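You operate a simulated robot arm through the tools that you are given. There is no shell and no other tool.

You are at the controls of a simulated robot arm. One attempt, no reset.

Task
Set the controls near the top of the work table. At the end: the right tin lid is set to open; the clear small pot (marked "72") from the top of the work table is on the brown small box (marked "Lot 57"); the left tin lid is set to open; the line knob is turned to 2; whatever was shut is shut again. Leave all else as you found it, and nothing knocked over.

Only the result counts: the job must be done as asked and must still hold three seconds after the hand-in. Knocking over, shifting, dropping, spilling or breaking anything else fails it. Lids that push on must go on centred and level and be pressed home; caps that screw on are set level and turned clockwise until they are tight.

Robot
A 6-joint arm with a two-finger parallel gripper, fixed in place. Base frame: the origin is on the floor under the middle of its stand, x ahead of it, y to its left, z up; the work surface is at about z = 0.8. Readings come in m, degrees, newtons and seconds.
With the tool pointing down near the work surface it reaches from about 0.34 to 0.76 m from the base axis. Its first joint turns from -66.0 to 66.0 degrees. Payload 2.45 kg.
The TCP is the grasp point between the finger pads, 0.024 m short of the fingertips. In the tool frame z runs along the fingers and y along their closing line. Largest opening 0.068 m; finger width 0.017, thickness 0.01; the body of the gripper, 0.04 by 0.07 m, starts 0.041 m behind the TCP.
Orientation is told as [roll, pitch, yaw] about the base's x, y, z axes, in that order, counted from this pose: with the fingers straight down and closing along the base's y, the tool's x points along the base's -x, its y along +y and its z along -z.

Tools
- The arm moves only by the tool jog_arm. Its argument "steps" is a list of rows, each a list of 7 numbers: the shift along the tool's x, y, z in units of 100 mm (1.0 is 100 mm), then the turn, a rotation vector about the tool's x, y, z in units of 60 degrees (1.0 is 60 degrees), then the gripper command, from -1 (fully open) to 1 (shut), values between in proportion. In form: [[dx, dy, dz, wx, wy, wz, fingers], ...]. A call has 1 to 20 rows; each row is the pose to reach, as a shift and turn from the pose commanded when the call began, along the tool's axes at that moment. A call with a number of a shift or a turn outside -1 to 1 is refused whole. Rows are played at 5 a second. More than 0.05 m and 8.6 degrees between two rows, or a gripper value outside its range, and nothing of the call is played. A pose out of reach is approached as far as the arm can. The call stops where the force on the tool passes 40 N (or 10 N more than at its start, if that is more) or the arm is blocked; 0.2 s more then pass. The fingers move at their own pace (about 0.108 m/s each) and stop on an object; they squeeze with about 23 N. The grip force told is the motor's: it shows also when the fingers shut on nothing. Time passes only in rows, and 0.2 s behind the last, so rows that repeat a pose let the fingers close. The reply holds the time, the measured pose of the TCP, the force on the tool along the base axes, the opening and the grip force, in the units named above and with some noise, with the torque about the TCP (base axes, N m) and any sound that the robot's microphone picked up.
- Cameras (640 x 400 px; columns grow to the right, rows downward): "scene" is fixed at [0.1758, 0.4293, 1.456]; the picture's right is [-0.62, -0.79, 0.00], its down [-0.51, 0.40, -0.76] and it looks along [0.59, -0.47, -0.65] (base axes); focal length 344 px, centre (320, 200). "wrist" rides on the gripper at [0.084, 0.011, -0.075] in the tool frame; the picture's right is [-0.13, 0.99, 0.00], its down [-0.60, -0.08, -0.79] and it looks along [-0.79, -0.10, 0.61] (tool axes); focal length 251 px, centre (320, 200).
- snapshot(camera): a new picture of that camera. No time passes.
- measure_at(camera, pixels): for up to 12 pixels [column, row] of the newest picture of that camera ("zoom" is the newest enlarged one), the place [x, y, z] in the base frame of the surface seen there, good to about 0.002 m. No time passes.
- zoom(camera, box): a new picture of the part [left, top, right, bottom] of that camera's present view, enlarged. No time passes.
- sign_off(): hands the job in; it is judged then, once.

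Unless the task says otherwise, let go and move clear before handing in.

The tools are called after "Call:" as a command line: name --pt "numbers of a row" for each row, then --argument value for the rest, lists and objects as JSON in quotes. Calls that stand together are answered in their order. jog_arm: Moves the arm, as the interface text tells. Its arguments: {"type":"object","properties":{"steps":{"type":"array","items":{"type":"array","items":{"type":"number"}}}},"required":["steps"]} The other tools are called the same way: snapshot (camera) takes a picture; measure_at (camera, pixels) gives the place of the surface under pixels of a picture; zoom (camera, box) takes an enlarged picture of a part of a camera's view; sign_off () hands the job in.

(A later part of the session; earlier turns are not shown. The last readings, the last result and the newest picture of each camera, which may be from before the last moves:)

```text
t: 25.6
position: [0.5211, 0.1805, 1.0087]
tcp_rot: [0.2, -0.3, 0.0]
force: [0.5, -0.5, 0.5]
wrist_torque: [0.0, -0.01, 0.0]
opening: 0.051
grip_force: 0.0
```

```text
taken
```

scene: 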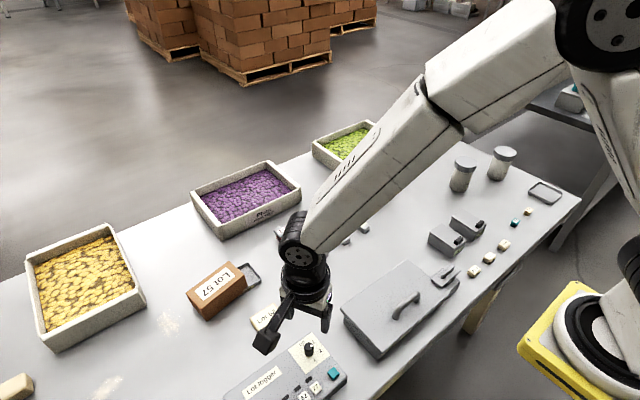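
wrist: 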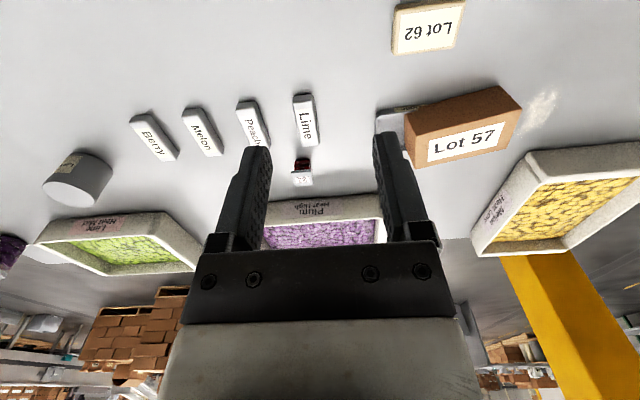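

Call:
zoom --camera "wrist" --box '[265, 90, 345, 220]'

Call:
zoom --camera "wrist" --box '[360, 70, 540, 180]'

Call:
measure_at --camera "wrist" --pixels '[[302, 179], [302, 165], [292, 180], [311, 180], [302, 172], [302, 157], [311, 143], [300, 143], [320, 200], [465, 140], [410, 138], [520, 105]]'

```text
3.08 times, centred on (305, 155) of wrist
```

zoom: 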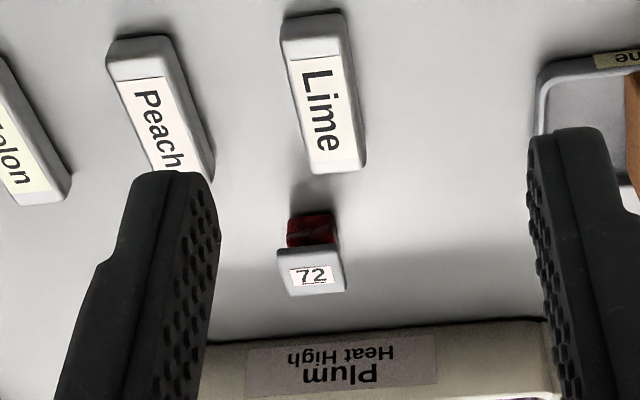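

```text
3.56 times, centred on (450, 125) of wrist
```

zoom: 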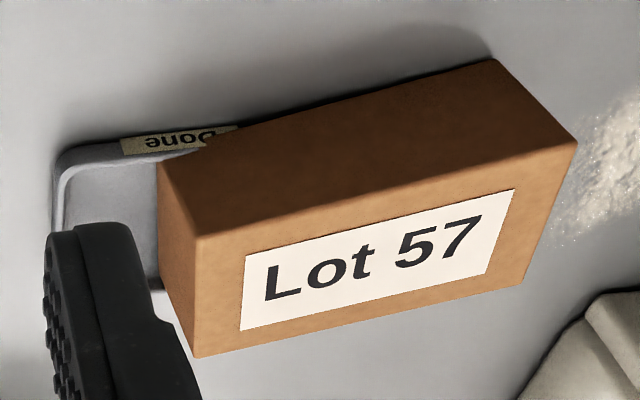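

```text
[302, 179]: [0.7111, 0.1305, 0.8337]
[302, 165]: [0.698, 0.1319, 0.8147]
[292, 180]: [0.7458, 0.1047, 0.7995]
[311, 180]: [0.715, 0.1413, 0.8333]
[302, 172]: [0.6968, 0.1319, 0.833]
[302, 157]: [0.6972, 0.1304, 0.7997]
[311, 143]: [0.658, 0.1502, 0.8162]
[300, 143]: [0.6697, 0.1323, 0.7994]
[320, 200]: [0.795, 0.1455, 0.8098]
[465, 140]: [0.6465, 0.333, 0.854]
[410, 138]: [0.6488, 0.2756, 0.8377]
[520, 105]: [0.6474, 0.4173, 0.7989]
```

The pot's lid spans about x 0.696–0.72, y 0.12–0.145 with top z≈0.8335. I'll move closer to measure it more precisely.

Call:
jog_arm --pt "-0.25 -0.11 0.12 0 0 0 -0.5" --pt "-0.5 -0.22 0.25 0 0 0 -0.5" --pt "-0.75 -0.33 0.37 0 0 0 -0.5" --pt "-1.0 -0.45 0.5 0 0 0 -0.5"

Call:
snapshot --camera "wrist"

Call:
zoom --camera "wrist" --box '[270, 80, 370, 180]'

```text
t: 26.6
position: [0.6196, 0.1365, 0.9578]
tcp_rot: [0.2, -0.3, 0.0]
force: [0.3, -0.2, 0.5]
wrist_torque: [0.02, -0.01, 0.0]
opening: 0.051
grip_force: 0.1
```

```text
taken
```

wrist: 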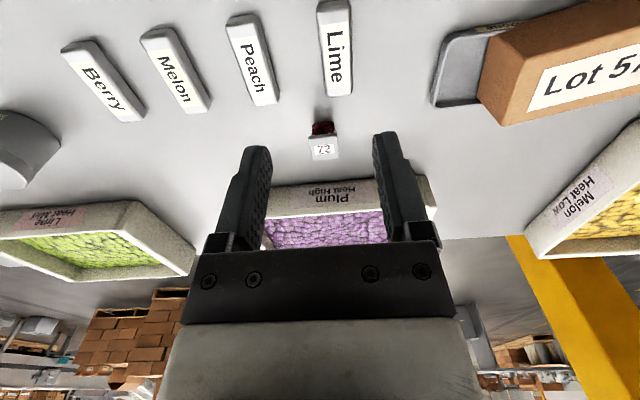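

```text
4.00 times, centred on (320, 130) of wrist
```

zoom: 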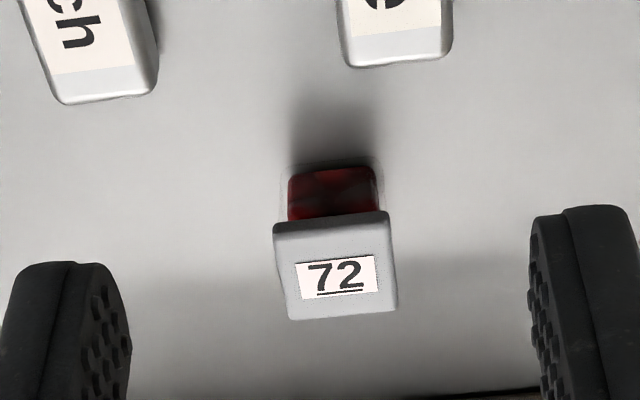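

Call:
measure_at --camera "zoom" --pixels '[[335, 275], [278, 230], [386, 222], [292, 312], [392, 305], [332, 225], [340, 310], [335, 195], [292, 200], [374, 195], [335, 155], [450, 395]]'

Call:
measure_at --camera "wrist" --pixels '[[335, 95], [350, 92], [330, 185], [400, 180], [270, 187], [420, 190]]'

```text
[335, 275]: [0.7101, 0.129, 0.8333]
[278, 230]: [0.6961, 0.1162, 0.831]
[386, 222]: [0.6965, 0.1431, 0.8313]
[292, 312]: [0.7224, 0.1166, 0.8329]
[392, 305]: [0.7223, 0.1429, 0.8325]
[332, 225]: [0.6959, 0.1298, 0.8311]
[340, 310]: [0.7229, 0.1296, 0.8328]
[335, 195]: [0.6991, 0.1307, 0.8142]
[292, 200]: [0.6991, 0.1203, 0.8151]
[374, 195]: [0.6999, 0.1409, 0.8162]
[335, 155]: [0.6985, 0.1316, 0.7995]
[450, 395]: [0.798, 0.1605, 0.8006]
```

```text
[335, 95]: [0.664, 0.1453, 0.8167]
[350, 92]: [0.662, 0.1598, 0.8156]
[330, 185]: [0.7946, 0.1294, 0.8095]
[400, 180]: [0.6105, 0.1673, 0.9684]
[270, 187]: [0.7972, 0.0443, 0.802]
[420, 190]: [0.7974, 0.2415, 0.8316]
```

The pot's lid is 26.5 mm square, centred at (0.709, 0.130), aligned with the base axes. I'll also measure the brown box top from the scene camera before picking.

Call:
snapshot --camera "scene"

Call:
zoom --camera "scene" --box '[175, 240, 285, 330]'

```text
taken
```

scene: 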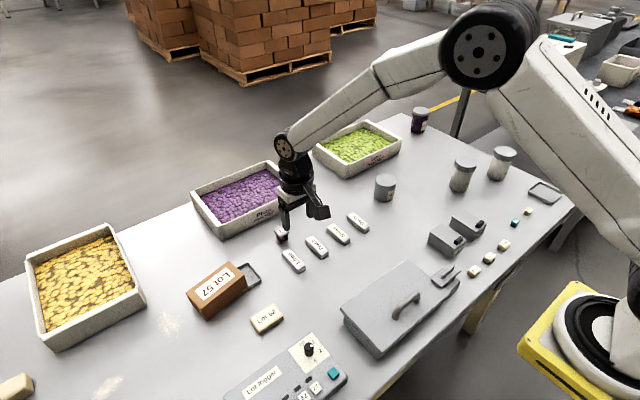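

```text
4.44 times, centred on (230, 285) of scene
```

zoom: 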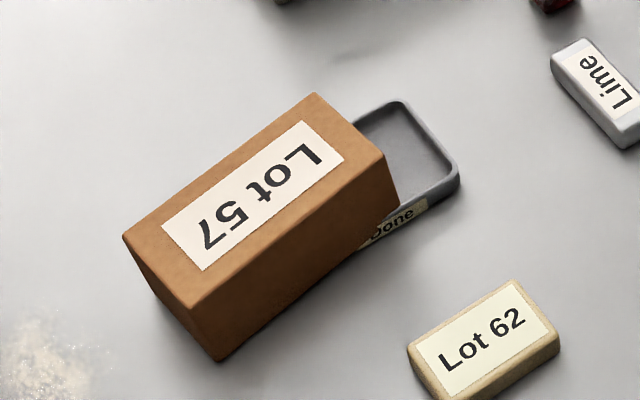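

Call:
measure_at --camera "zoom" --pixels '[[128, 237], [313, 97], [380, 152], [196, 300], [253, 195], [180, 270], [330, 135], [390, 200], [220, 355], [405, 105], [455, 170], [430, 215]]'

Call:
zoom --camera "wrist" --box '[420, 0, 640, 130]'

```text
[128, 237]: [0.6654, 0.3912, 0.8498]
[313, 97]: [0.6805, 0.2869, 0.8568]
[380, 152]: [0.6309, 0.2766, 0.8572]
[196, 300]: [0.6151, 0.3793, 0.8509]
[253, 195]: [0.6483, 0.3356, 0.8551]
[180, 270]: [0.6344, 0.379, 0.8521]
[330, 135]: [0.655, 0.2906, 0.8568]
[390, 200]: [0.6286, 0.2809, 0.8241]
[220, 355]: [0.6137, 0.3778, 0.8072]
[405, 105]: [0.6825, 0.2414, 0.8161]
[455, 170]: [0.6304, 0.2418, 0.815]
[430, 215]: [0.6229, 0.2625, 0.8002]
```

```text
2.91 times, centred on (530, 65) of wrist
```

zoom: 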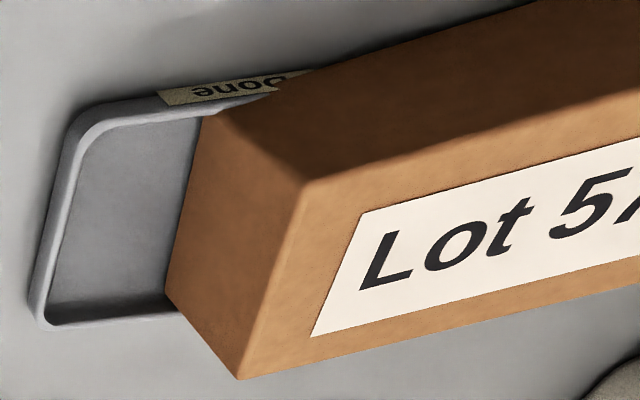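

The box top slopes gently (z 0.850 at the left end, 0.857 at the tray end), centre about (0.648, 0.335, 0.855), so it can carry the pot. Now I'll move above the pot and look.

Call:
jog_arm --pt "-0.22 -0.017 0.07 0 0 0 -0.5" --pt "-0.45 -0.034 0.14 0 0 0 -0.5" --pt "-0.67 -0.051 0.21 0 0 0 -0.5" --pt "-0.897 -0.068 0.28 0 0 0 -0.5" --pt "-0.897 -0.068 0.28 0 0 0 -0.5"

Call:
snapshot --camera "wrist"

Call:
zoom --camera "wrist" --box '[270, 10, 370, 110]'

```text
t: 27.8
position: [0.7096, 0.1264, 0.9321]
tcp_rot: [0.2, -0.2, 0.1]
force: [0.0, -0.2, -0.7]
wrist_torque: [0.02, 0.02, -0.01]
opening: 0.0508
grip_force: 0.1
```

```text
taken
```

wrist: 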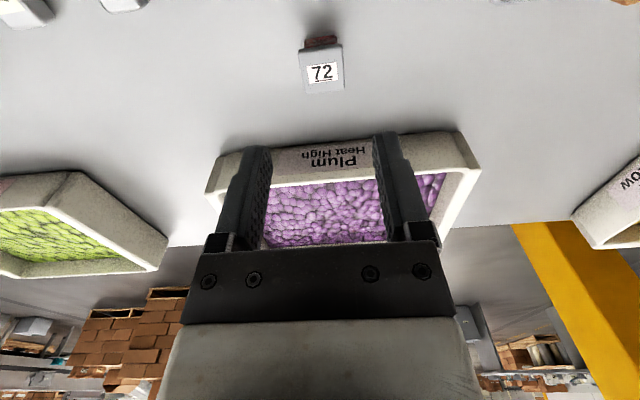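

```text
4.00 times, centred on (320, 60) of wrist
```

zoom: 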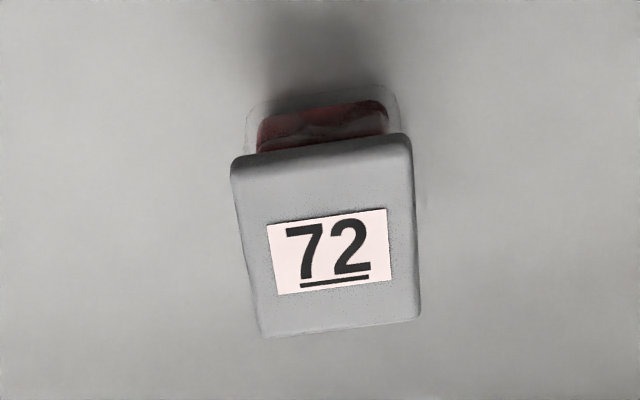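

Call:
measure_at --camera "zoom" --pixels '[[238, 165], [406, 145], [262, 328], [415, 310], [325, 240], [235, 200], [412, 200], [252, 125], [396, 110], [320, 125]]'

```text
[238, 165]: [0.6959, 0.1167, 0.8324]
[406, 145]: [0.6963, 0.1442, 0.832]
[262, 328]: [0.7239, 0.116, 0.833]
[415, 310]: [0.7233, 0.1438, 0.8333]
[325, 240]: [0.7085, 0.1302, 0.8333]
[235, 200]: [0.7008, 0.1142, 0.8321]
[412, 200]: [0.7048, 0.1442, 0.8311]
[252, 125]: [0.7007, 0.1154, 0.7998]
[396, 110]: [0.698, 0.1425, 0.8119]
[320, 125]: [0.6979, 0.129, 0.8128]
```

The pot's centre is (0.7098, 0.130). I'll shift ~2 mm in +y and come down in two stages with the fingers open.

Call:
jog_arm --pt "0 0.02 0.15 0 0 0 -0.5" --pt "0 0.02 0.3 0 0 0 -0.5" --pt "0 0.02 0.45 0 0 0 -0.5" --pt "0 0.02 0.6 0 0 0 -0.5" --pt "0 0.02 0.6 0 0 0 -0.5"

Call:
jog_arm --pt "0 0 0 0 0 0 -0.5"

Call:
snapshot --camera "wrist"

Call:
zoom --camera "scene" --box '[240, 180, 340, 260]'

```text
t: 29.0
position: [0.7112, 0.1307, 0.8719]
tcp_rot: [0.3, -0.4, 0.1]
force: [0.1, 0.2, 0.2]
wrist_torque: [-0.03, 0.02, -0.03]
opening: 0.051
grip_force: 0.1
```

```text
t: 29.4
position: [0.7099, 0.1291, 0.8708]
tcp_rot: [0.3, -0.3, 0.0]
force: [0.2, -0.1, -0.4]
wrist_torque: [0.02, 0.0, -0.02]
opening: 0.0511
grip_force: 0.1
```

```text
taken
```

wrist: 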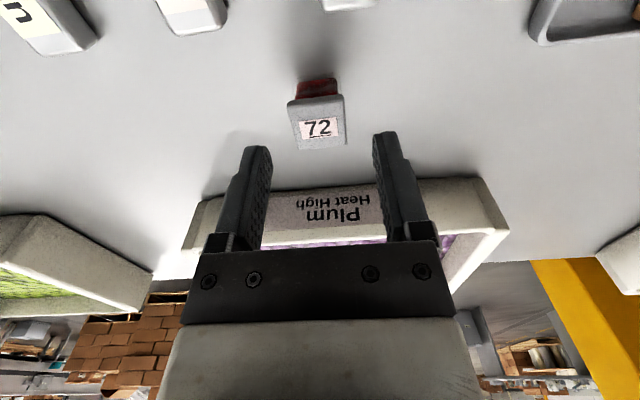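

```text
5.00 times, centred on (290, 220) of scene
```

zoom: 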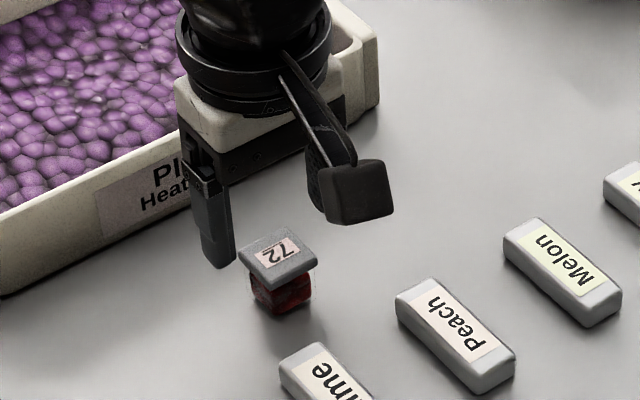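

The pot sits centred between the fingers (wrist (318,115)). I'll go down the last 37 mm and close.

Call:
jog_arm --pt "0 0 0.12 0 0 0 -0.5" --pt "0 0 0.24 0 0 0 -0.5" --pt "0 0 0.37 0 0 0 -0.5" --pt "0 0 0.37 0 0 0 -0.5"

Call:
jog_arm --pt "0 0 0 0 0 0 -0.2" --pt "0 0 0 0 0 0 0" --pt "0 0 0 0 0 0 0.15" --pt "0 0 0 0 0 0 0.3" --pt "0 0 0 0 0 0 0.4" --pt "0 0 0 0 0 0 0.4"

Call:
snapshot --camera "wrist"

```text
t: 30.4
position: [0.7099, 0.1327, 0.8335]
tcp_rot: [0.2, -0.3, 0.0]
force: [-0.2, 0.5, -0.5]
wrist_torque: [-0.03, 0.02, 0.03]
opening: 0.0509
grip_force: 0.0
```

```text
t: 31.8
position: [0.7087, 0.1321, 0.8344]
tcp_rot: [0.2, -0.4, 0.0]
force: [0.3, 1.1, -0.1]
wrist_torque: [0.0, 0.0, -0.01]
opening: 0.0293
grip_force: 23.2
```

```text
taken
```

wrist: 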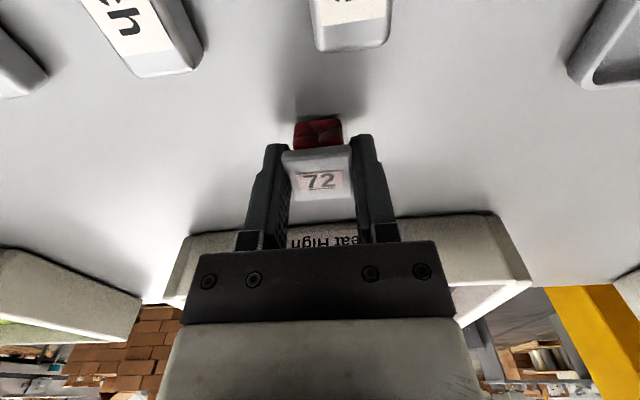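

The pot is gripped (opening 0.0293, 23 N). I'll lift it slowly and check that it comes along whole.

Call:
jog_arm --pt "0 0 -0.05 0 0 0 0.5" --pt "0 0 -0.15 0 0 0 0.5" --pt "0 0 -0.3 0 0 0 0.5" --pt "0 0 -0.5 0 0 0 0.5" --pt "0 0 -0.7 0 0 0 0.5" --pt "0 0 -0.9 0 0 0 0.5"

Call:
snapshot --camera "wrist"

Call:
zoom --camera "scene" --box '[240, 150, 340, 250]'

```text
t: 33.2
position: [0.7106, 0.1306, 0.9241]
tcp_rot: [0.3, -0.3, 0.1]
force: [0.3, -0.5, 0.6]
wrist_torque: [0.04, 0.01, 0.0]
opening: 0.029
grip_force: 23.4
```

```text
taken
```

wrist: 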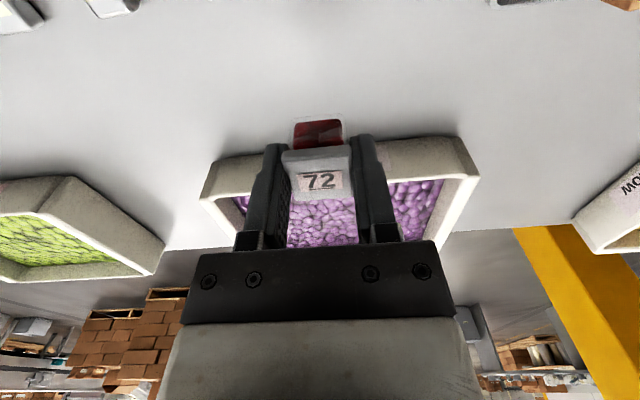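

```text
4.00 times, centred on (290, 200) of scene
```

zoom: 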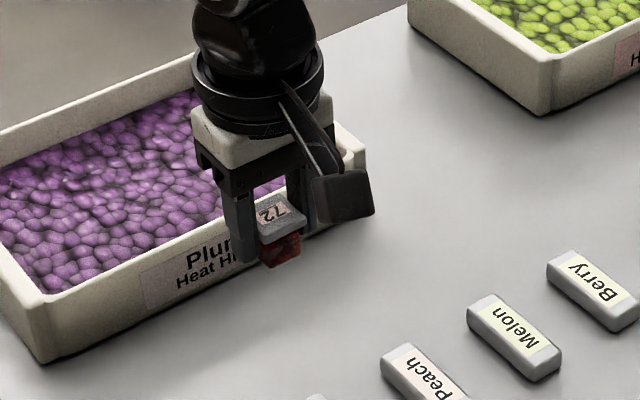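

The pot came up whole. I'll carry it across to above the brown box in two moves.

Call:
jog_arm --pt "0.05 0.12 -0.05 0 0 0 0.5" --pt "0.12 0.32 -0.1 0 0 0 0.5" --pt "0.2 0.55 -0.15 0 0 0 0.5" --pt "0.28 0.78 -0.2 0 0 0 0.5" --pt "0.35 1.0 -0.2 0 0 0 0.5"

Call:
jog_arm --pt "0.06 0.22 0 0 0 0 0.5" --pt "0.12 0.45 0 0 0 0 0.5" --pt "0.19 0.68 0 0 0 0 0.5" --pt "0.24 0.9 0 0 0 0 0.5" --pt "0.276 1.0 0 0 0 0 0.5" --pt "0.276 1.0 0 0 0 0 0.5"

Call:
snapshot --camera "wrist"

Call:
snapshot --camera "scene"

Call:
zoom --camera "scene" --box '[160, 210, 290, 330]'

```text
t: 34.4
position: [0.6752, 0.2292, 0.9454]
tcp_rot: [0.3, -0.3, 0.0]
force: [-0.2, -0.4, -0.8]
wrist_torque: [-0.01, -0.01, 0.0]
opening: 0.0291
grip_force: 23.3
```

```text
t: 35.8
position: [0.647, 0.3289, 0.9477]
tcp_rot: [0.2, -0.3, -0.1]
force: [0.1, 0.5, -1.0]
wrist_torque: [0.0, 0.04, -0.02]
opening: 0.0292
grip_force: 22.9
```

```text
taken
```

wrist: 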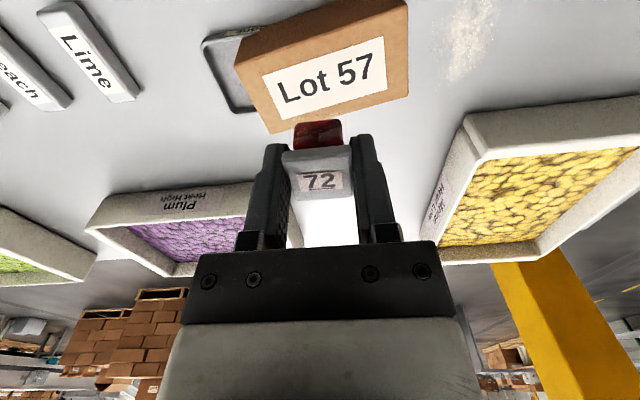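

```text
taken
```

scene: 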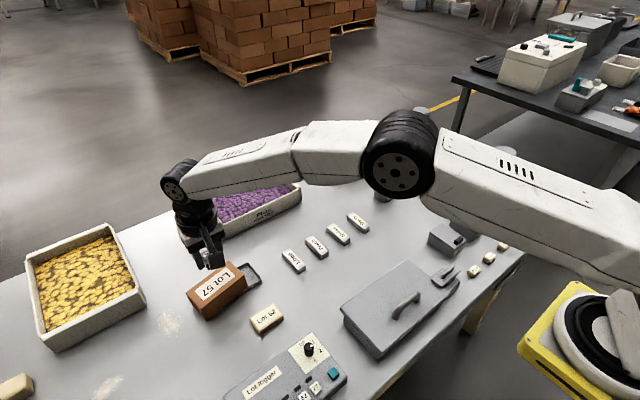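

```text
3.33 times, centred on (225, 270) of scene
```

zoom: 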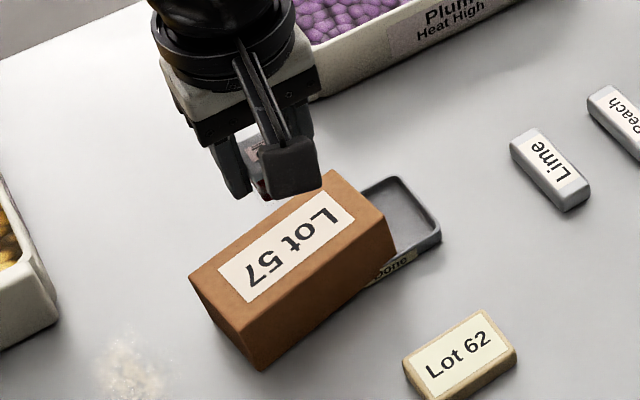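

The pot hangs near the box. I'll measure the box top from this wrist view to centre the placement.

Call:
measure_at --camera "wrist" --pixels '[[325, 80], [240, 62], [273, 130], [407, 92], [405, 5], [290, 40], [380, 20], [390, 85], [290, 115], [340, 50], [250, 80], [340, 100]]'

```text
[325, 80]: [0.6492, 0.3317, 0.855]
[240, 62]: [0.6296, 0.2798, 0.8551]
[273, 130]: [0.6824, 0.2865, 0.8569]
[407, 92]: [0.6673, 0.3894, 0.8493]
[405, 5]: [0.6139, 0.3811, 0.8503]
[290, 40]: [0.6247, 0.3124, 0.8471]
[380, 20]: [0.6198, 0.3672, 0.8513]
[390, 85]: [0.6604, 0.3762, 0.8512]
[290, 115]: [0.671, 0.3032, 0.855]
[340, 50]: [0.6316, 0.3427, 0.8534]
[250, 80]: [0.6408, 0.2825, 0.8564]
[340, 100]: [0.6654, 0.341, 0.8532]
```

The box top's centre is (0.648, 0.334), about z 0.8535 there, sloping about 3.8° down toward +y. I'll lower the pot with a matching 3.6° tilt, stopping about 9 mm above first.

Call:
jog_arm --pt "0 0.02 0.12 0.02 0 0 0.5" --pt "0 0.04 0.24 0.04 0 0 0.5" --pt "0 0.05 0.36 0.06 0 0 0.5" --pt "0 0.05 0.48 0.06 0 0 0.5" --pt "0 0.05 0.48 0.06 0 0 0.5"

Call:
snapshot --camera "wrist"

Call:
zoom --camera "wrist" --box '[220, 50, 430, 220]'

Call:
zoom --camera "scene" --box '[160, 220, 290, 330]'

```text
t: 37.0
position: [0.6453, 0.3339, 0.8976]
tcp_rot: [-3.4, -0.3, 0.0]
force: [-0.5, -0.4, 0.1]
wrist_torque: [0.02, -0.02, -0.02]
opening: 0.0291
grip_force: 23.3
```

```text
taken
```

wrist: 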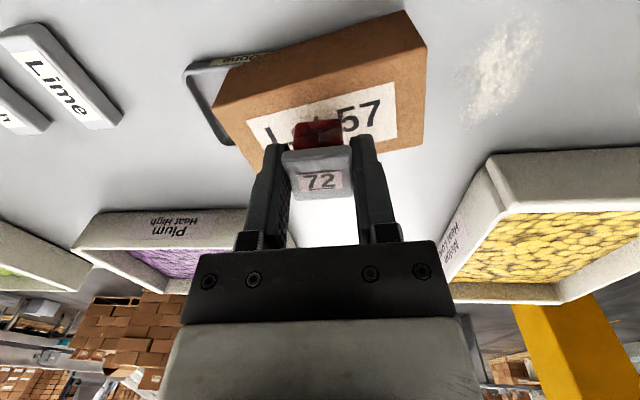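

```text
2.35 times, centred on (325, 135) of wrist
```

zoom: 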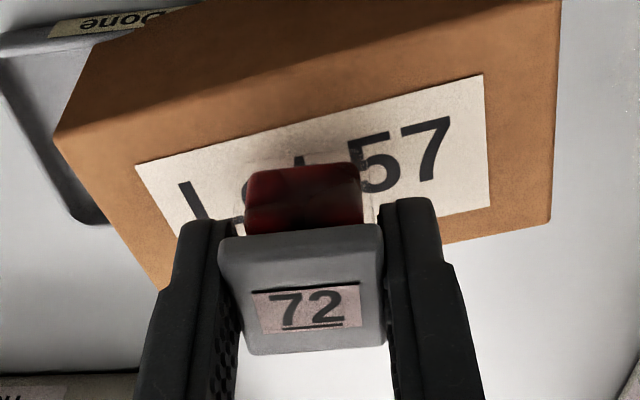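

```text
3.64 times, centred on (225, 275) of scene
```

zoom: 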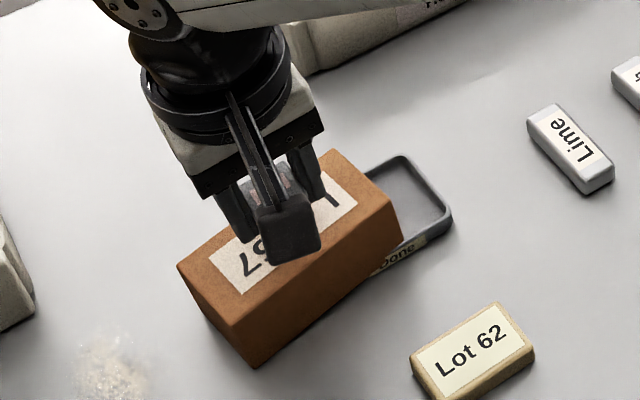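

The pot is centred over the "Lot 57" label about 9 mm up. I'll lower in small steps and watch the force.

Call:
jog_arm --pt "0 0 0.03 0 0 0 0.5" --pt "0 0 0.06 0 0 0 0.5" --pt "0 0 0.07 0 0 0 0.5"

Call:
jog_arm --pt "0 0 0.01 0 0 0 0.5" --pt "0 0 0.01 0 0 0 0.5"

Call:
zoom --camera "wrist" --box '[220, 50, 430, 220]'

```text
t: 37.8
position: [0.6472, 0.3342, 0.89]
tcp_rot: [-3.4, -0.3, 0.0]
force: [0.4, -0.2, 0.8]
wrist_torque: [0.03, 0.03, 0.02]
opening: 0.029
grip_force: 22.4
```

```text
t: 38.4
position: [0.648, 0.3349, 0.8905]
tcp_rot: [-3.5, -0.2, 0.0]
force: [-1.1, -0.4, -0.4]
wrist_torque: [-0.01, 0.02, -0.01]
opening: 0.029
grip_force: 22.9
```

```text
2.35 times, centred on (325, 135) of wrist
```

zoom: 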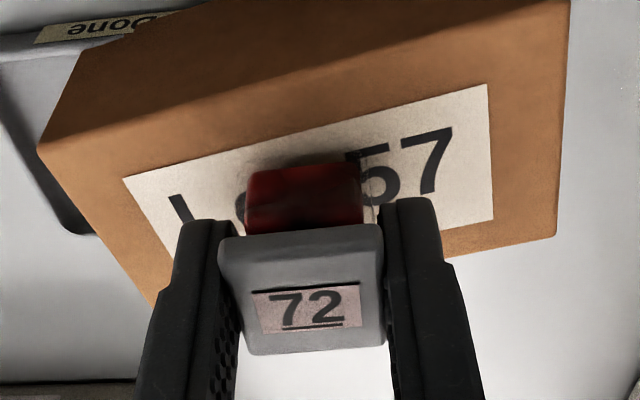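

No contact force yet at z≈0.89. I'll keep lowering in 0.5–1 mm steps.

Call:
jog_arm --pt "0 0 0.01 0 0 0 0.5" --pt "0 0 0.01 0 0 0 0.5"

Call:
jog_arm --pt "0 0 0.01 0 0 0 0.5" --pt "0 0 0.01 0 0 0 0.5"

```text
t: 39.0
position: [0.6481, 0.334, 0.8903]
tcp_rot: [-3.4, -0.3, -0.1]
force: [0.3, -0.2, 0.5]
wrist_torque: [0.04, -0.02, -0.01]
opening: 0.0291
grip_force: 22.5
```

```text
t: 39.6
position: [0.6476, 0.3346, 0.8893]
tcp_rot: [-3.4, -0.3, 0.0]
force: [0.2, -0.1, -1.0]
wrist_torque: [-0.03, -0.02, 0.04]
opening: 0.0291
grip_force: 22.8
```

Call:
jog_arm --pt "0 0 0.01 0 0 0 0.5" --pt "0 0 0.01 0 0 0 0.5"

Call:
jog_arm --pt "0 0 0.007 0 0 0 0.5" --pt "0 0 0.007 0 0 0 0.5"

```text
t: 40.2
position: [0.6484, 0.335, 0.8876]
tcp_rot: [-3.4, -0.5, 0.1]
force: [-2.4, -1.8, 8.6]
wrist_torque: [-0.04, 0.06, 0.0]
opening: 0.0293
grip_force: 23.0
```

```text
t: 40.8
position: [0.6476, 0.3353, 0.8875]
tcp_rot: [-3.3, -0.4, 0.0]
force: [1.9, 1.7, 11.0]
wrist_torque: [0.05, -0.04, 0.01]
opening: 0.0291
grip_force: 22.3
```

The pot touches down (z force 8.6–11 N). I'll open the fingers slowly to about 45 mm and then rise straight up.

Call:
jog_arm --pt "0 0 -0.005 0 0 0 0.2" --pt "0 0 -0.005 0 0 0 0.1" --pt "0 0 -0.005 0 0 0 0.0" --pt "0 0 -0.005 0 0 0 -0.15" --pt "0 0 -0.005 0 0 0 -0.3" --pt "0 0 -0.005 0 0 0 -0.3"

Call:
snapshot --camera "wrist"

Call:
zoom --camera "wrist" --box '[220, 50, 430, 220]'

```text
t: 42.2
position: [0.6476, 0.335, 0.8866]
tcp_rot: [-3.5, -0.3, 0.0]
force: [-0.1, 0.4, -1.1]
wrist_torque: [0.02, -0.01, 0.01]
opening: 0.0442
grip_force: 0.0
```

```text
taken
```

wrist: 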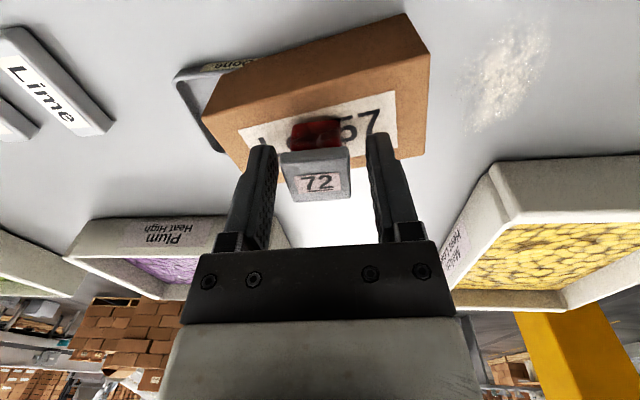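

```text
2.35 times, centred on (325, 135) of wrist
```

zoom: 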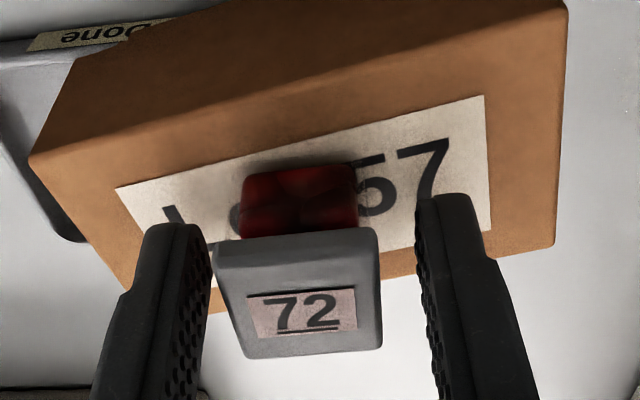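

The pot stands on the box, free of both fingers. I'll rise along the tool axis, then check from both cameras.

Call:
jog_arm --pt "0 0.01 -0.1 0 0 0 -0.3" --pt "0 0.01 -0.25 0 0 0 -0.3" --pt "0 0.01 -0.45 0 0 0 -0.3" --pt "0 0.01 -0.7 0 0 0 -0.3" --pt "0 0.01 -1.0 0 0 0 -0.3"

Call:
snapshot --camera "wrist"

Call:
snapshot --camera "scene"

Call:
zoom --camera "scene" --box '[160, 220, 290, 330]'

```text
t: 43.4
position: [0.6462, 0.3418, 0.9833]
tcp_rot: [-3.5, -0.4, 0.1]
force: [0.2, -0.2, 0.7]
wrist_torque: [0.03, -0.01, 0.02]
opening: 0.0442
grip_force: 0.0
```

```text
taken
```

wrist: 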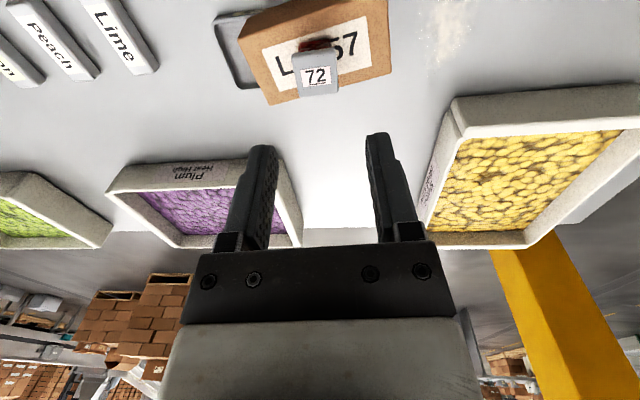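

```text
taken
```

scene: 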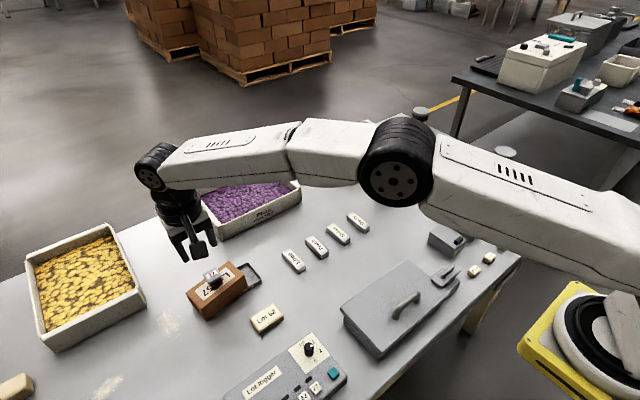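

```text
3.64 times, centred on (225, 275) of scene
```

zoom: 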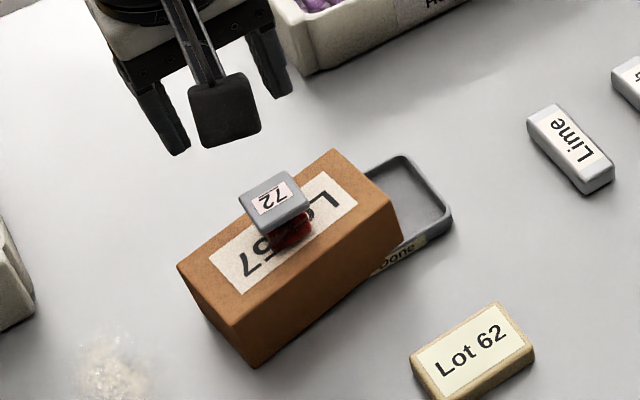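

The pot stands level on the box. Now I'll level the tool and travel at z≈0.98 to the tins.

Call:
jog_arm --pt "0.25 -0.25 0 -0.015 0 0 -0.3" --pt "0.5 -0.5 0 -0.03 0 0 -0.3" --pt "0.75 -0.75 0 -0.045 0 0 -0.3" --pt "1.0 -1.0 0 -0.06 0 0 -0.3"

Call:
jog_arm --pt "0.25 -0.25 0 0 0 0 -0.3" --pt "0.5 -0.5 0 0 0 0 -0.3" --pt "0.75 -0.75 0 0 0 0 -0.3" --pt "0.9 -1.0 0 0 0 0 -0.3"

Call:
jog_arm --pt "0.1 -0.25 0 0 0 0 -0.3" --pt "0.2 -0.5 0 0 0 0 -0.3" --pt "0.3 -0.75 0 0 0 0 -0.3" --pt "0.4 -1.0 0 0 0 0 -0.3"

Call:
jog_arm --pt "0.1 -0.25 0 0 0 0 -0.3" --pt "0.2 -0.5 0 0 0 0 -0.3" --pt "0.3 -0.75 0 0 0 0 -0.3" --pt "0.3 -1.0 0 0 0 0 -0.3"

Call:
jog_arm --pt "0 -0.25 0 0 0 0 -0.3" --pt "0 -0.5 0 0 0 0 -0.3" --pt "0 -0.75 0 0 0 0 -0.3" --pt "0 -1.0 0 0 0 0 -0.3"

Call:
snapshot --camera "wrist"

```text
t: 44.4
position: [0.547, 0.2433, 0.9919]
tcp_rot: [0.2, -0.3, 0.0]
force: [-0.3, 0.3, -0.4]
wrist_torque: [-0.01, 0.01, 0.0]
opening: 0.0444
grip_force: 0.1
```

```text
t: 45.4
position: [0.4574, 0.1413, 0.993]
tcp_rot: [0.2, -0.3, 0.0]
force: [-0.4, 0.4, -0.7]
wrist_torque: [-0.01, 0.03, -0.02]
opening: 0.044
grip_force: 0.1
```

```text
t: 46.4
position: [0.4178, 0.0418, 0.9902]
tcp_rot: [0.3, -0.4, 0.0]
force: [0.2, 0.5, -0.6]
wrist_torque: [-0.01, 0.01, 0.0]
opening: 0.0441
grip_force: 0.1
```

```text
t: 47.4
position: [0.3865, -0.0568, 0.9922]
tcp_rot: [0.2, -0.3, 0.0]
force: [0.0, -0.2, 0.3]
wrist_torque: [-0.01, 0.01, -0.02]
opening: 0.0439
grip_force: 0.1
```

```text
t: 48.4
position: [0.3856, -0.1566, 0.9911]
tcp_rot: [0.1, -0.2, 0.0]
force: [-0.1, -0.3, 0.8]
wrist_torque: [0.0, 0.0, 0.02]
opening: 0.0443
grip_force: 0.1
```

```text
taken
```

wrist: 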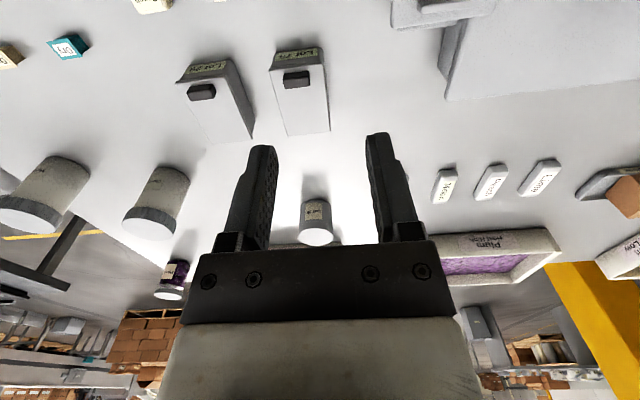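

Call:
zoom --camera "wrist" --box '[165, 25, 345, 145]'

Call:
zoom --camera "wrist" --box '[250, 30, 340, 100]'

Call:
zoom --camera "scene" --box '[420, 195, 500, 265]'

```text
3.33 times, centred on (255, 85) of wrist
```

zoom: 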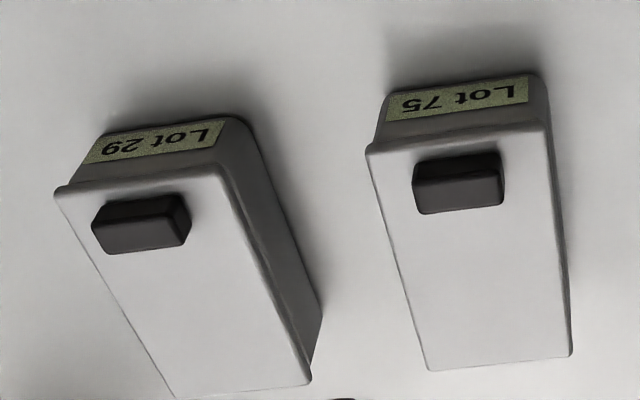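

```text
5.71 times, centred on (295, 65) of wrist
```

zoom: 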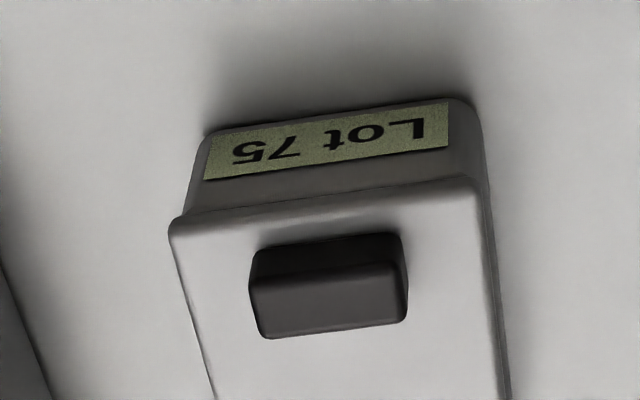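

```text
5.71 times, centred on (460, 230) of scene
```

zoom: 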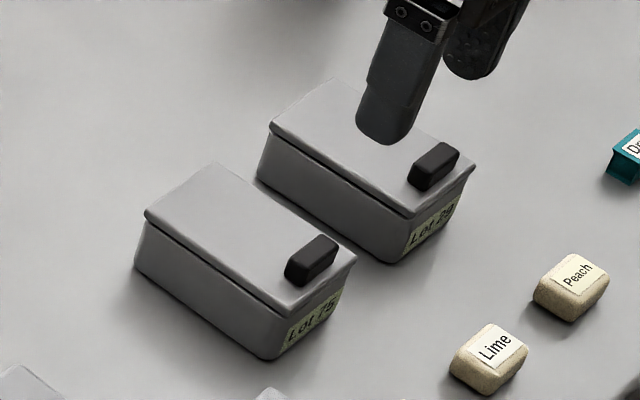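

I'll measure the left tin's tab precisely from a wrist zoom.

Call:
zoom --camera "wrist" --box '[250, 30, 340, 100]'

Call:
measure_at --camera "zoom" --pixels '[[330, 300], [262, 285], [400, 270], [270, 328], [400, 315], [330, 325], [325, 250], [230, 225], [460, 190], [330, 215], [330, 370], [215, 380]]'

```text
5.71 times, centred on (295, 65) of wrist
```

zoom: 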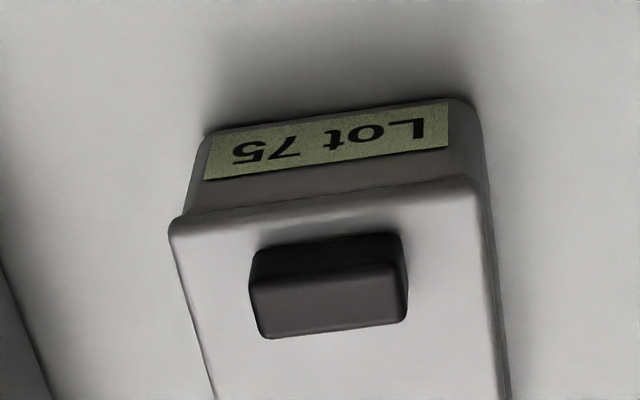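

```text
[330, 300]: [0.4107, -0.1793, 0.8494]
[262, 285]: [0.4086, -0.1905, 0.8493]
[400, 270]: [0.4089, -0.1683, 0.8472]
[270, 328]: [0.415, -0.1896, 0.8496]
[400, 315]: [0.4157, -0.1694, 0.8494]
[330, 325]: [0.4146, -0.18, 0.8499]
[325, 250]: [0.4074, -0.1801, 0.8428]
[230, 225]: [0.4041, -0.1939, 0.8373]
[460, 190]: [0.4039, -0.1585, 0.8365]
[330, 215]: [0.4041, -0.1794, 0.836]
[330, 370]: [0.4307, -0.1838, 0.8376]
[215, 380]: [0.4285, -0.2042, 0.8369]
```

The left tin's black tab is centred at (0.4115, -0.180), 24 mm wide in y, z 0.837–0.850. I'll position above it with the fingers closing along y.

Call:
jog_arm --pt "-0.09 -0.08 0.2 0 0 0 -0.3" --pt "-0.17 -0.16 0.4 0 0 0 -0.3" --pt "-0.26 -0.235 0.6 0 0 0 -0.3" --pt "-0.26 -0.235 0.8 0 0 0 -0.3" --pt "-0.26 -0.235 0.9 0 0 0 -0.3" --pt "-0.26 -0.235 0.9 0 0 0 -0.3"

Call:
jog_arm --pt "0 0 0 0 0 0 -0.3"

Call:
snapshot --camera "wrist"

Call:
zoom --camera "scene" --box '[420, 180, 500, 260]'

```text
t: 49.8
position: [0.4134, -0.1784, 0.8987]
tcp_rot: [0.2, -0.2, 0.1]
force: [0.1, 0.7, 0.5]
wrist_torque: [-0.01, 0.02, 0.0]
opening: 0.0442
grip_force: 0.1
```

```text
t: 50.2
position: [0.4114, -0.1797, 0.8993]
tcp_rot: [0.2, -0.2, 0.0]
force: [-0.7, 0.1, 0.0]
wrist_torque: [-0.01, -0.01, 0.01]
opening: 0.0442
grip_force: 0.2
```

```text
taken
```

wrist: 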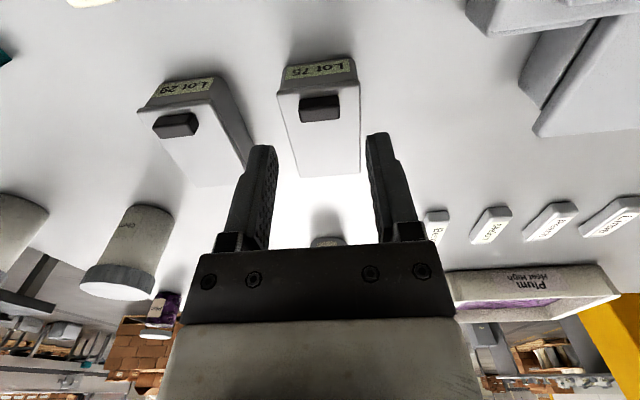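

```text
5.00 times, centred on (460, 220) of scene
```

zoom: 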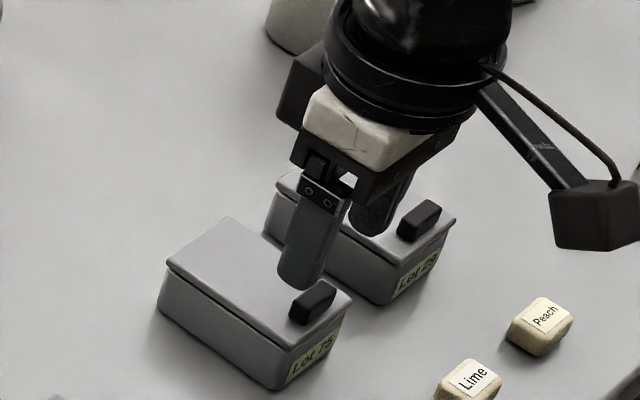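

The hand is above the left tab (wrist (321,108)). I'll re-measure the tab from this closer view.

Call:
zoom --camera "wrist" --box '[270, 50, 370, 130]'

Call:
measure_at --camera "wrist" --pixels '[[321, 113], [303, 113], [338, 112], [302, 121], [340, 119], [320, 120], [320, 102], [300, 104], [339, 100], [320, 92], [300, 175], [358, 172]]'

```text
5.00 times, centred on (320, 90) of wrist
```

zoom: 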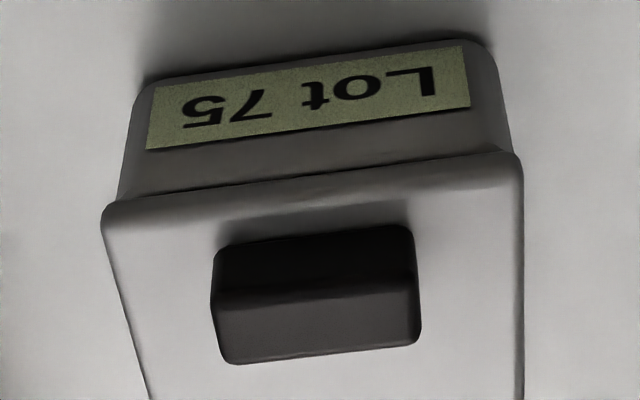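

```text
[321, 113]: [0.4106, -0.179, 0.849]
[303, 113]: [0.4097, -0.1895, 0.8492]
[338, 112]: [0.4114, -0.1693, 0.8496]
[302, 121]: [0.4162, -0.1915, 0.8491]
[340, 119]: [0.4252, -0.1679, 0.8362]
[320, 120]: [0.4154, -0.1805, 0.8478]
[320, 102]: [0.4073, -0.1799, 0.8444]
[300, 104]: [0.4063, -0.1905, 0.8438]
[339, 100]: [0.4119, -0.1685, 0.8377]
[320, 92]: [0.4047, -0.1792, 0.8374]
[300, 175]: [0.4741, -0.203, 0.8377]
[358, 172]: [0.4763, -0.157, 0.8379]
```

The tab is confirmed at x 0.4065–0.4165, y -0.1915…-0.168. I'll go down so the fingertips overlap the tab by about 8 mm, then close.

Call:
jog_arm --pt "0 0 0.12 0 0 0 -0.3" --pt "0 0 0.24 0 0 0 -0.3" --pt "0 0 0.335 0 0 0 -0.3" --pt "0 0 0.335 0 0 0 -0.3"

Call:
jog_arm --pt "0 0 0 0 0 0 0" --pt "0 0 0 0 0 0 0.2" --pt "0 0 0 0 0 0 0.35" --pt "0 0 0 0 0 0 0.5" --pt "0 0 0 0 0 0 0.6" --pt "0 0 0 0 0 0 0.6"

Call:
snapshot --camera "wrist"

Call:
zoom --camera "scene" --box '[420, 180, 500, 260]'

```text
t: 51.2
position: [0.413, -0.18, 0.8656]
tcp_rot: [0.2, -0.3, 0.0]
force: [0.0, -0.2, 0.1]
wrist_torque: [0.04, -0.02, -0.01]
opening: 0.0443
grip_force: 0.0
```

```text
t: 52.6
position: [0.4129, -0.1802, 0.8659]
tcp_rot: [0.2, -0.3, 0.0]
force: [0.4, -0.1, -2.2]
wrist_torque: [-0.05, -0.05, 0.03]
opening: 0.0228
grip_force: 38.9
```

```text
taken
```

wrist: 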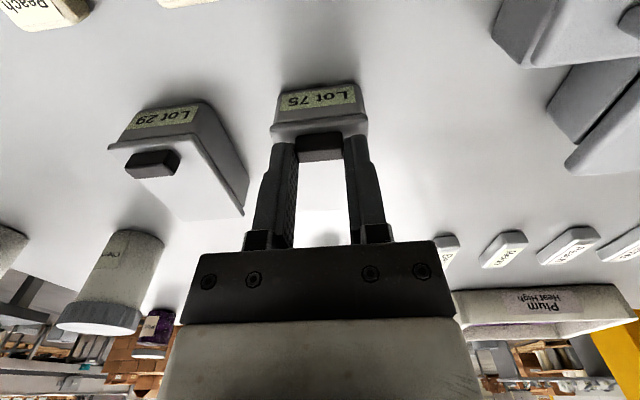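

```text
5.00 times, centred on (460, 220) of scene
```

zoom: 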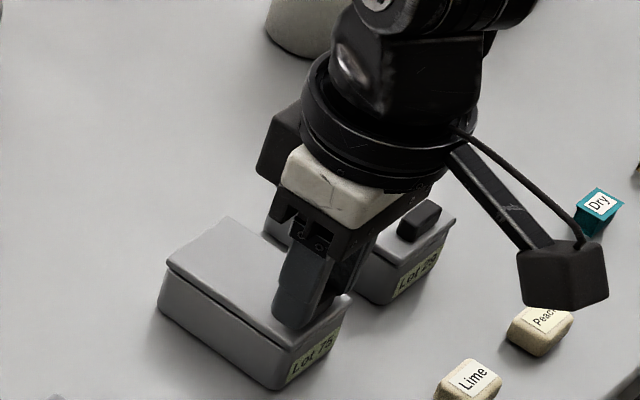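

The fingers hold the tab (opening 0.0228). I'll test with a 4 mm lift and read the forces.

Call:
jog_arm --pt "0 0 -0.01 0 0 0 0.6" --pt "-0.002 0 -0.02 0 0 0 0.6" --pt "-0.005 0 -0.04 0 0 0 0.6" --pt "-0.005 0 -0.04 0 0 0 0.6"

Call:
zoom --camera "scene" --box '[420, 180, 500, 260]'

Call:
zoom --camera "wrist" --box '[240, 70, 400, 200]'

```text
t: 53.6
position: [0.4121, -0.1803, 0.8682]
tcp_rot: [0.2, 0.0, 0.0]
force: [1.1, 4.2, -32.8]
wrist_torque: [0.06, 0.1, 0.02]
opening: 0.023
grip_force: 39.4
```

```text
5.00 times, centred on (460, 220) of scene
```

zoom: 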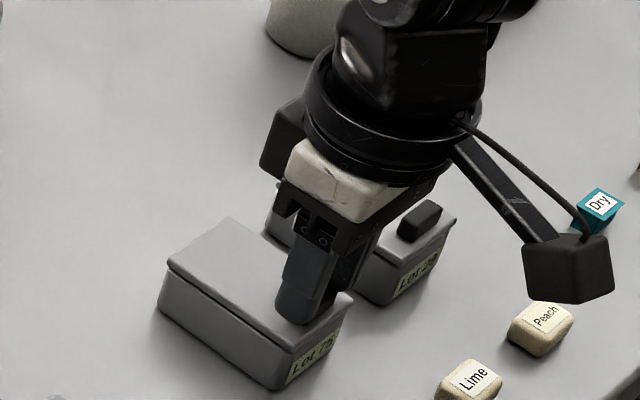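

```text
3.08 times, centred on (320, 135) of wrist
```

zoom: 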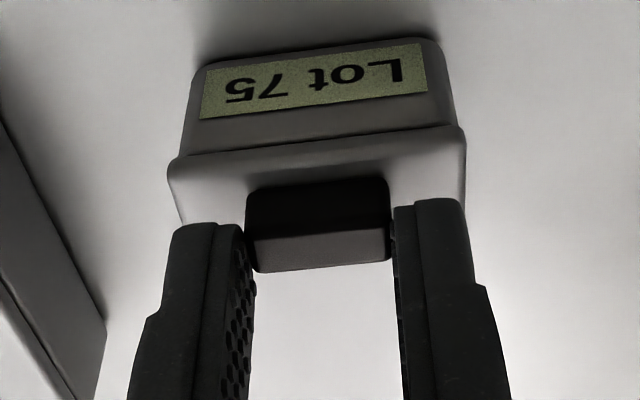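

The lid did not lift even at 33 N, and the tin stayed put, so this lid likely slides instead of hinging. I'll relax the load and then test a small push along x.

Call:
jog_arm --pt "0.002 0 0.015 0 0 0 0.6" --pt "0.005 0 0.03 0 0 0 0.6" --pt "0.005 0 0.035 0 0 0 0.6"

Call:
jog_arm --pt "-0.01 0 0 0 0 0 0.6" --pt "-0.02 0 0 0 0 0 0.6" --pt "-0.03 0 0 0 0 0 0.6" --pt "-0.03 0 0 0 0 0 0.6"

```text
t: 54.4
position: [0.4147, -0.1802, 0.8674]
tcp_rot: [0.2, -0.5, -0.1]
force: [-0.8, 20.2, 33.3]
wrist_torque: [0.53, -0.11, -0.03]
opening: 0.0231
grip_force: 38.9
```

```text
t: 55.4
position: [0.415, -0.1796, 0.8667]
tcp_rot: [0.2, -0.3, 0.1]
force: [0.1, 18.9, 29.5]
wrist_torque: [0.47, -0.18, -0.01]
opening: 0.0231
grip_force: 39.2
```

There's leftover pressing load (33 N down) as the pads had slipped up the tab. I'll look for any lid movement, then reopen the fingers to clear the stress.

Call:
zoom --camera "scene" --box '[420, 180, 500, 260]'

Call:
snapshot --camera "wrist"

Call:
zoom --camera "wrist" --box '[240, 70, 400, 200]'

```text
5.00 times, centred on (460, 220) of scene
```

zoom: 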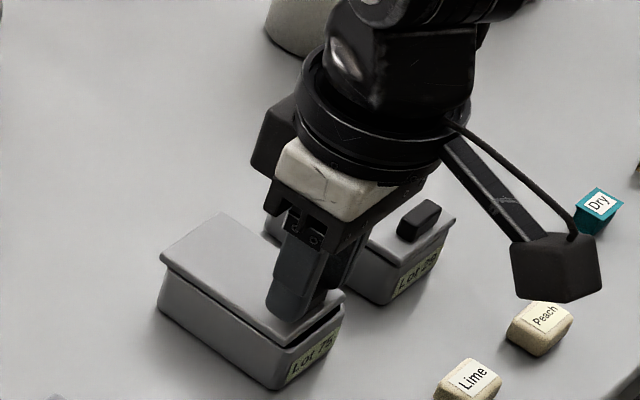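

```text
taken
```

wrist: 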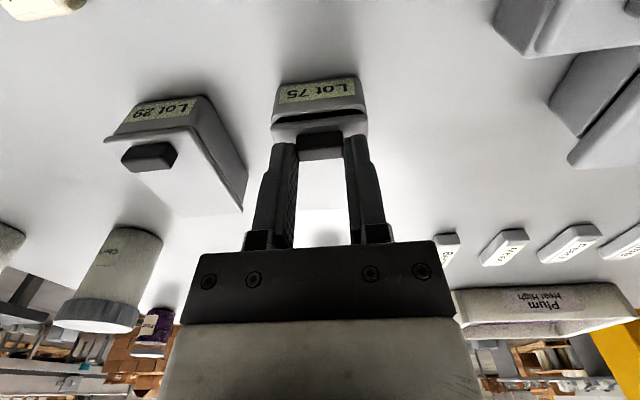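

```text
3.08 times, centred on (320, 135) of wrist
```

zoom: 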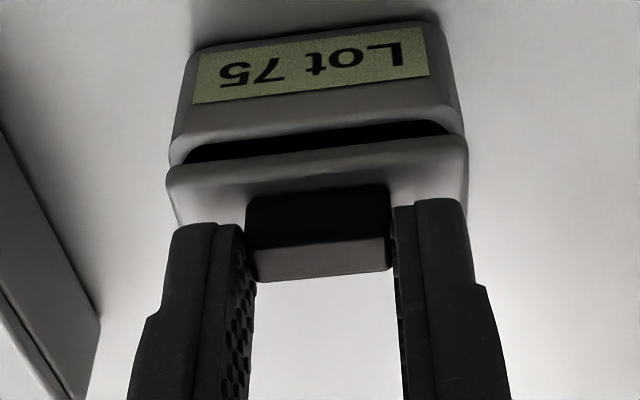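

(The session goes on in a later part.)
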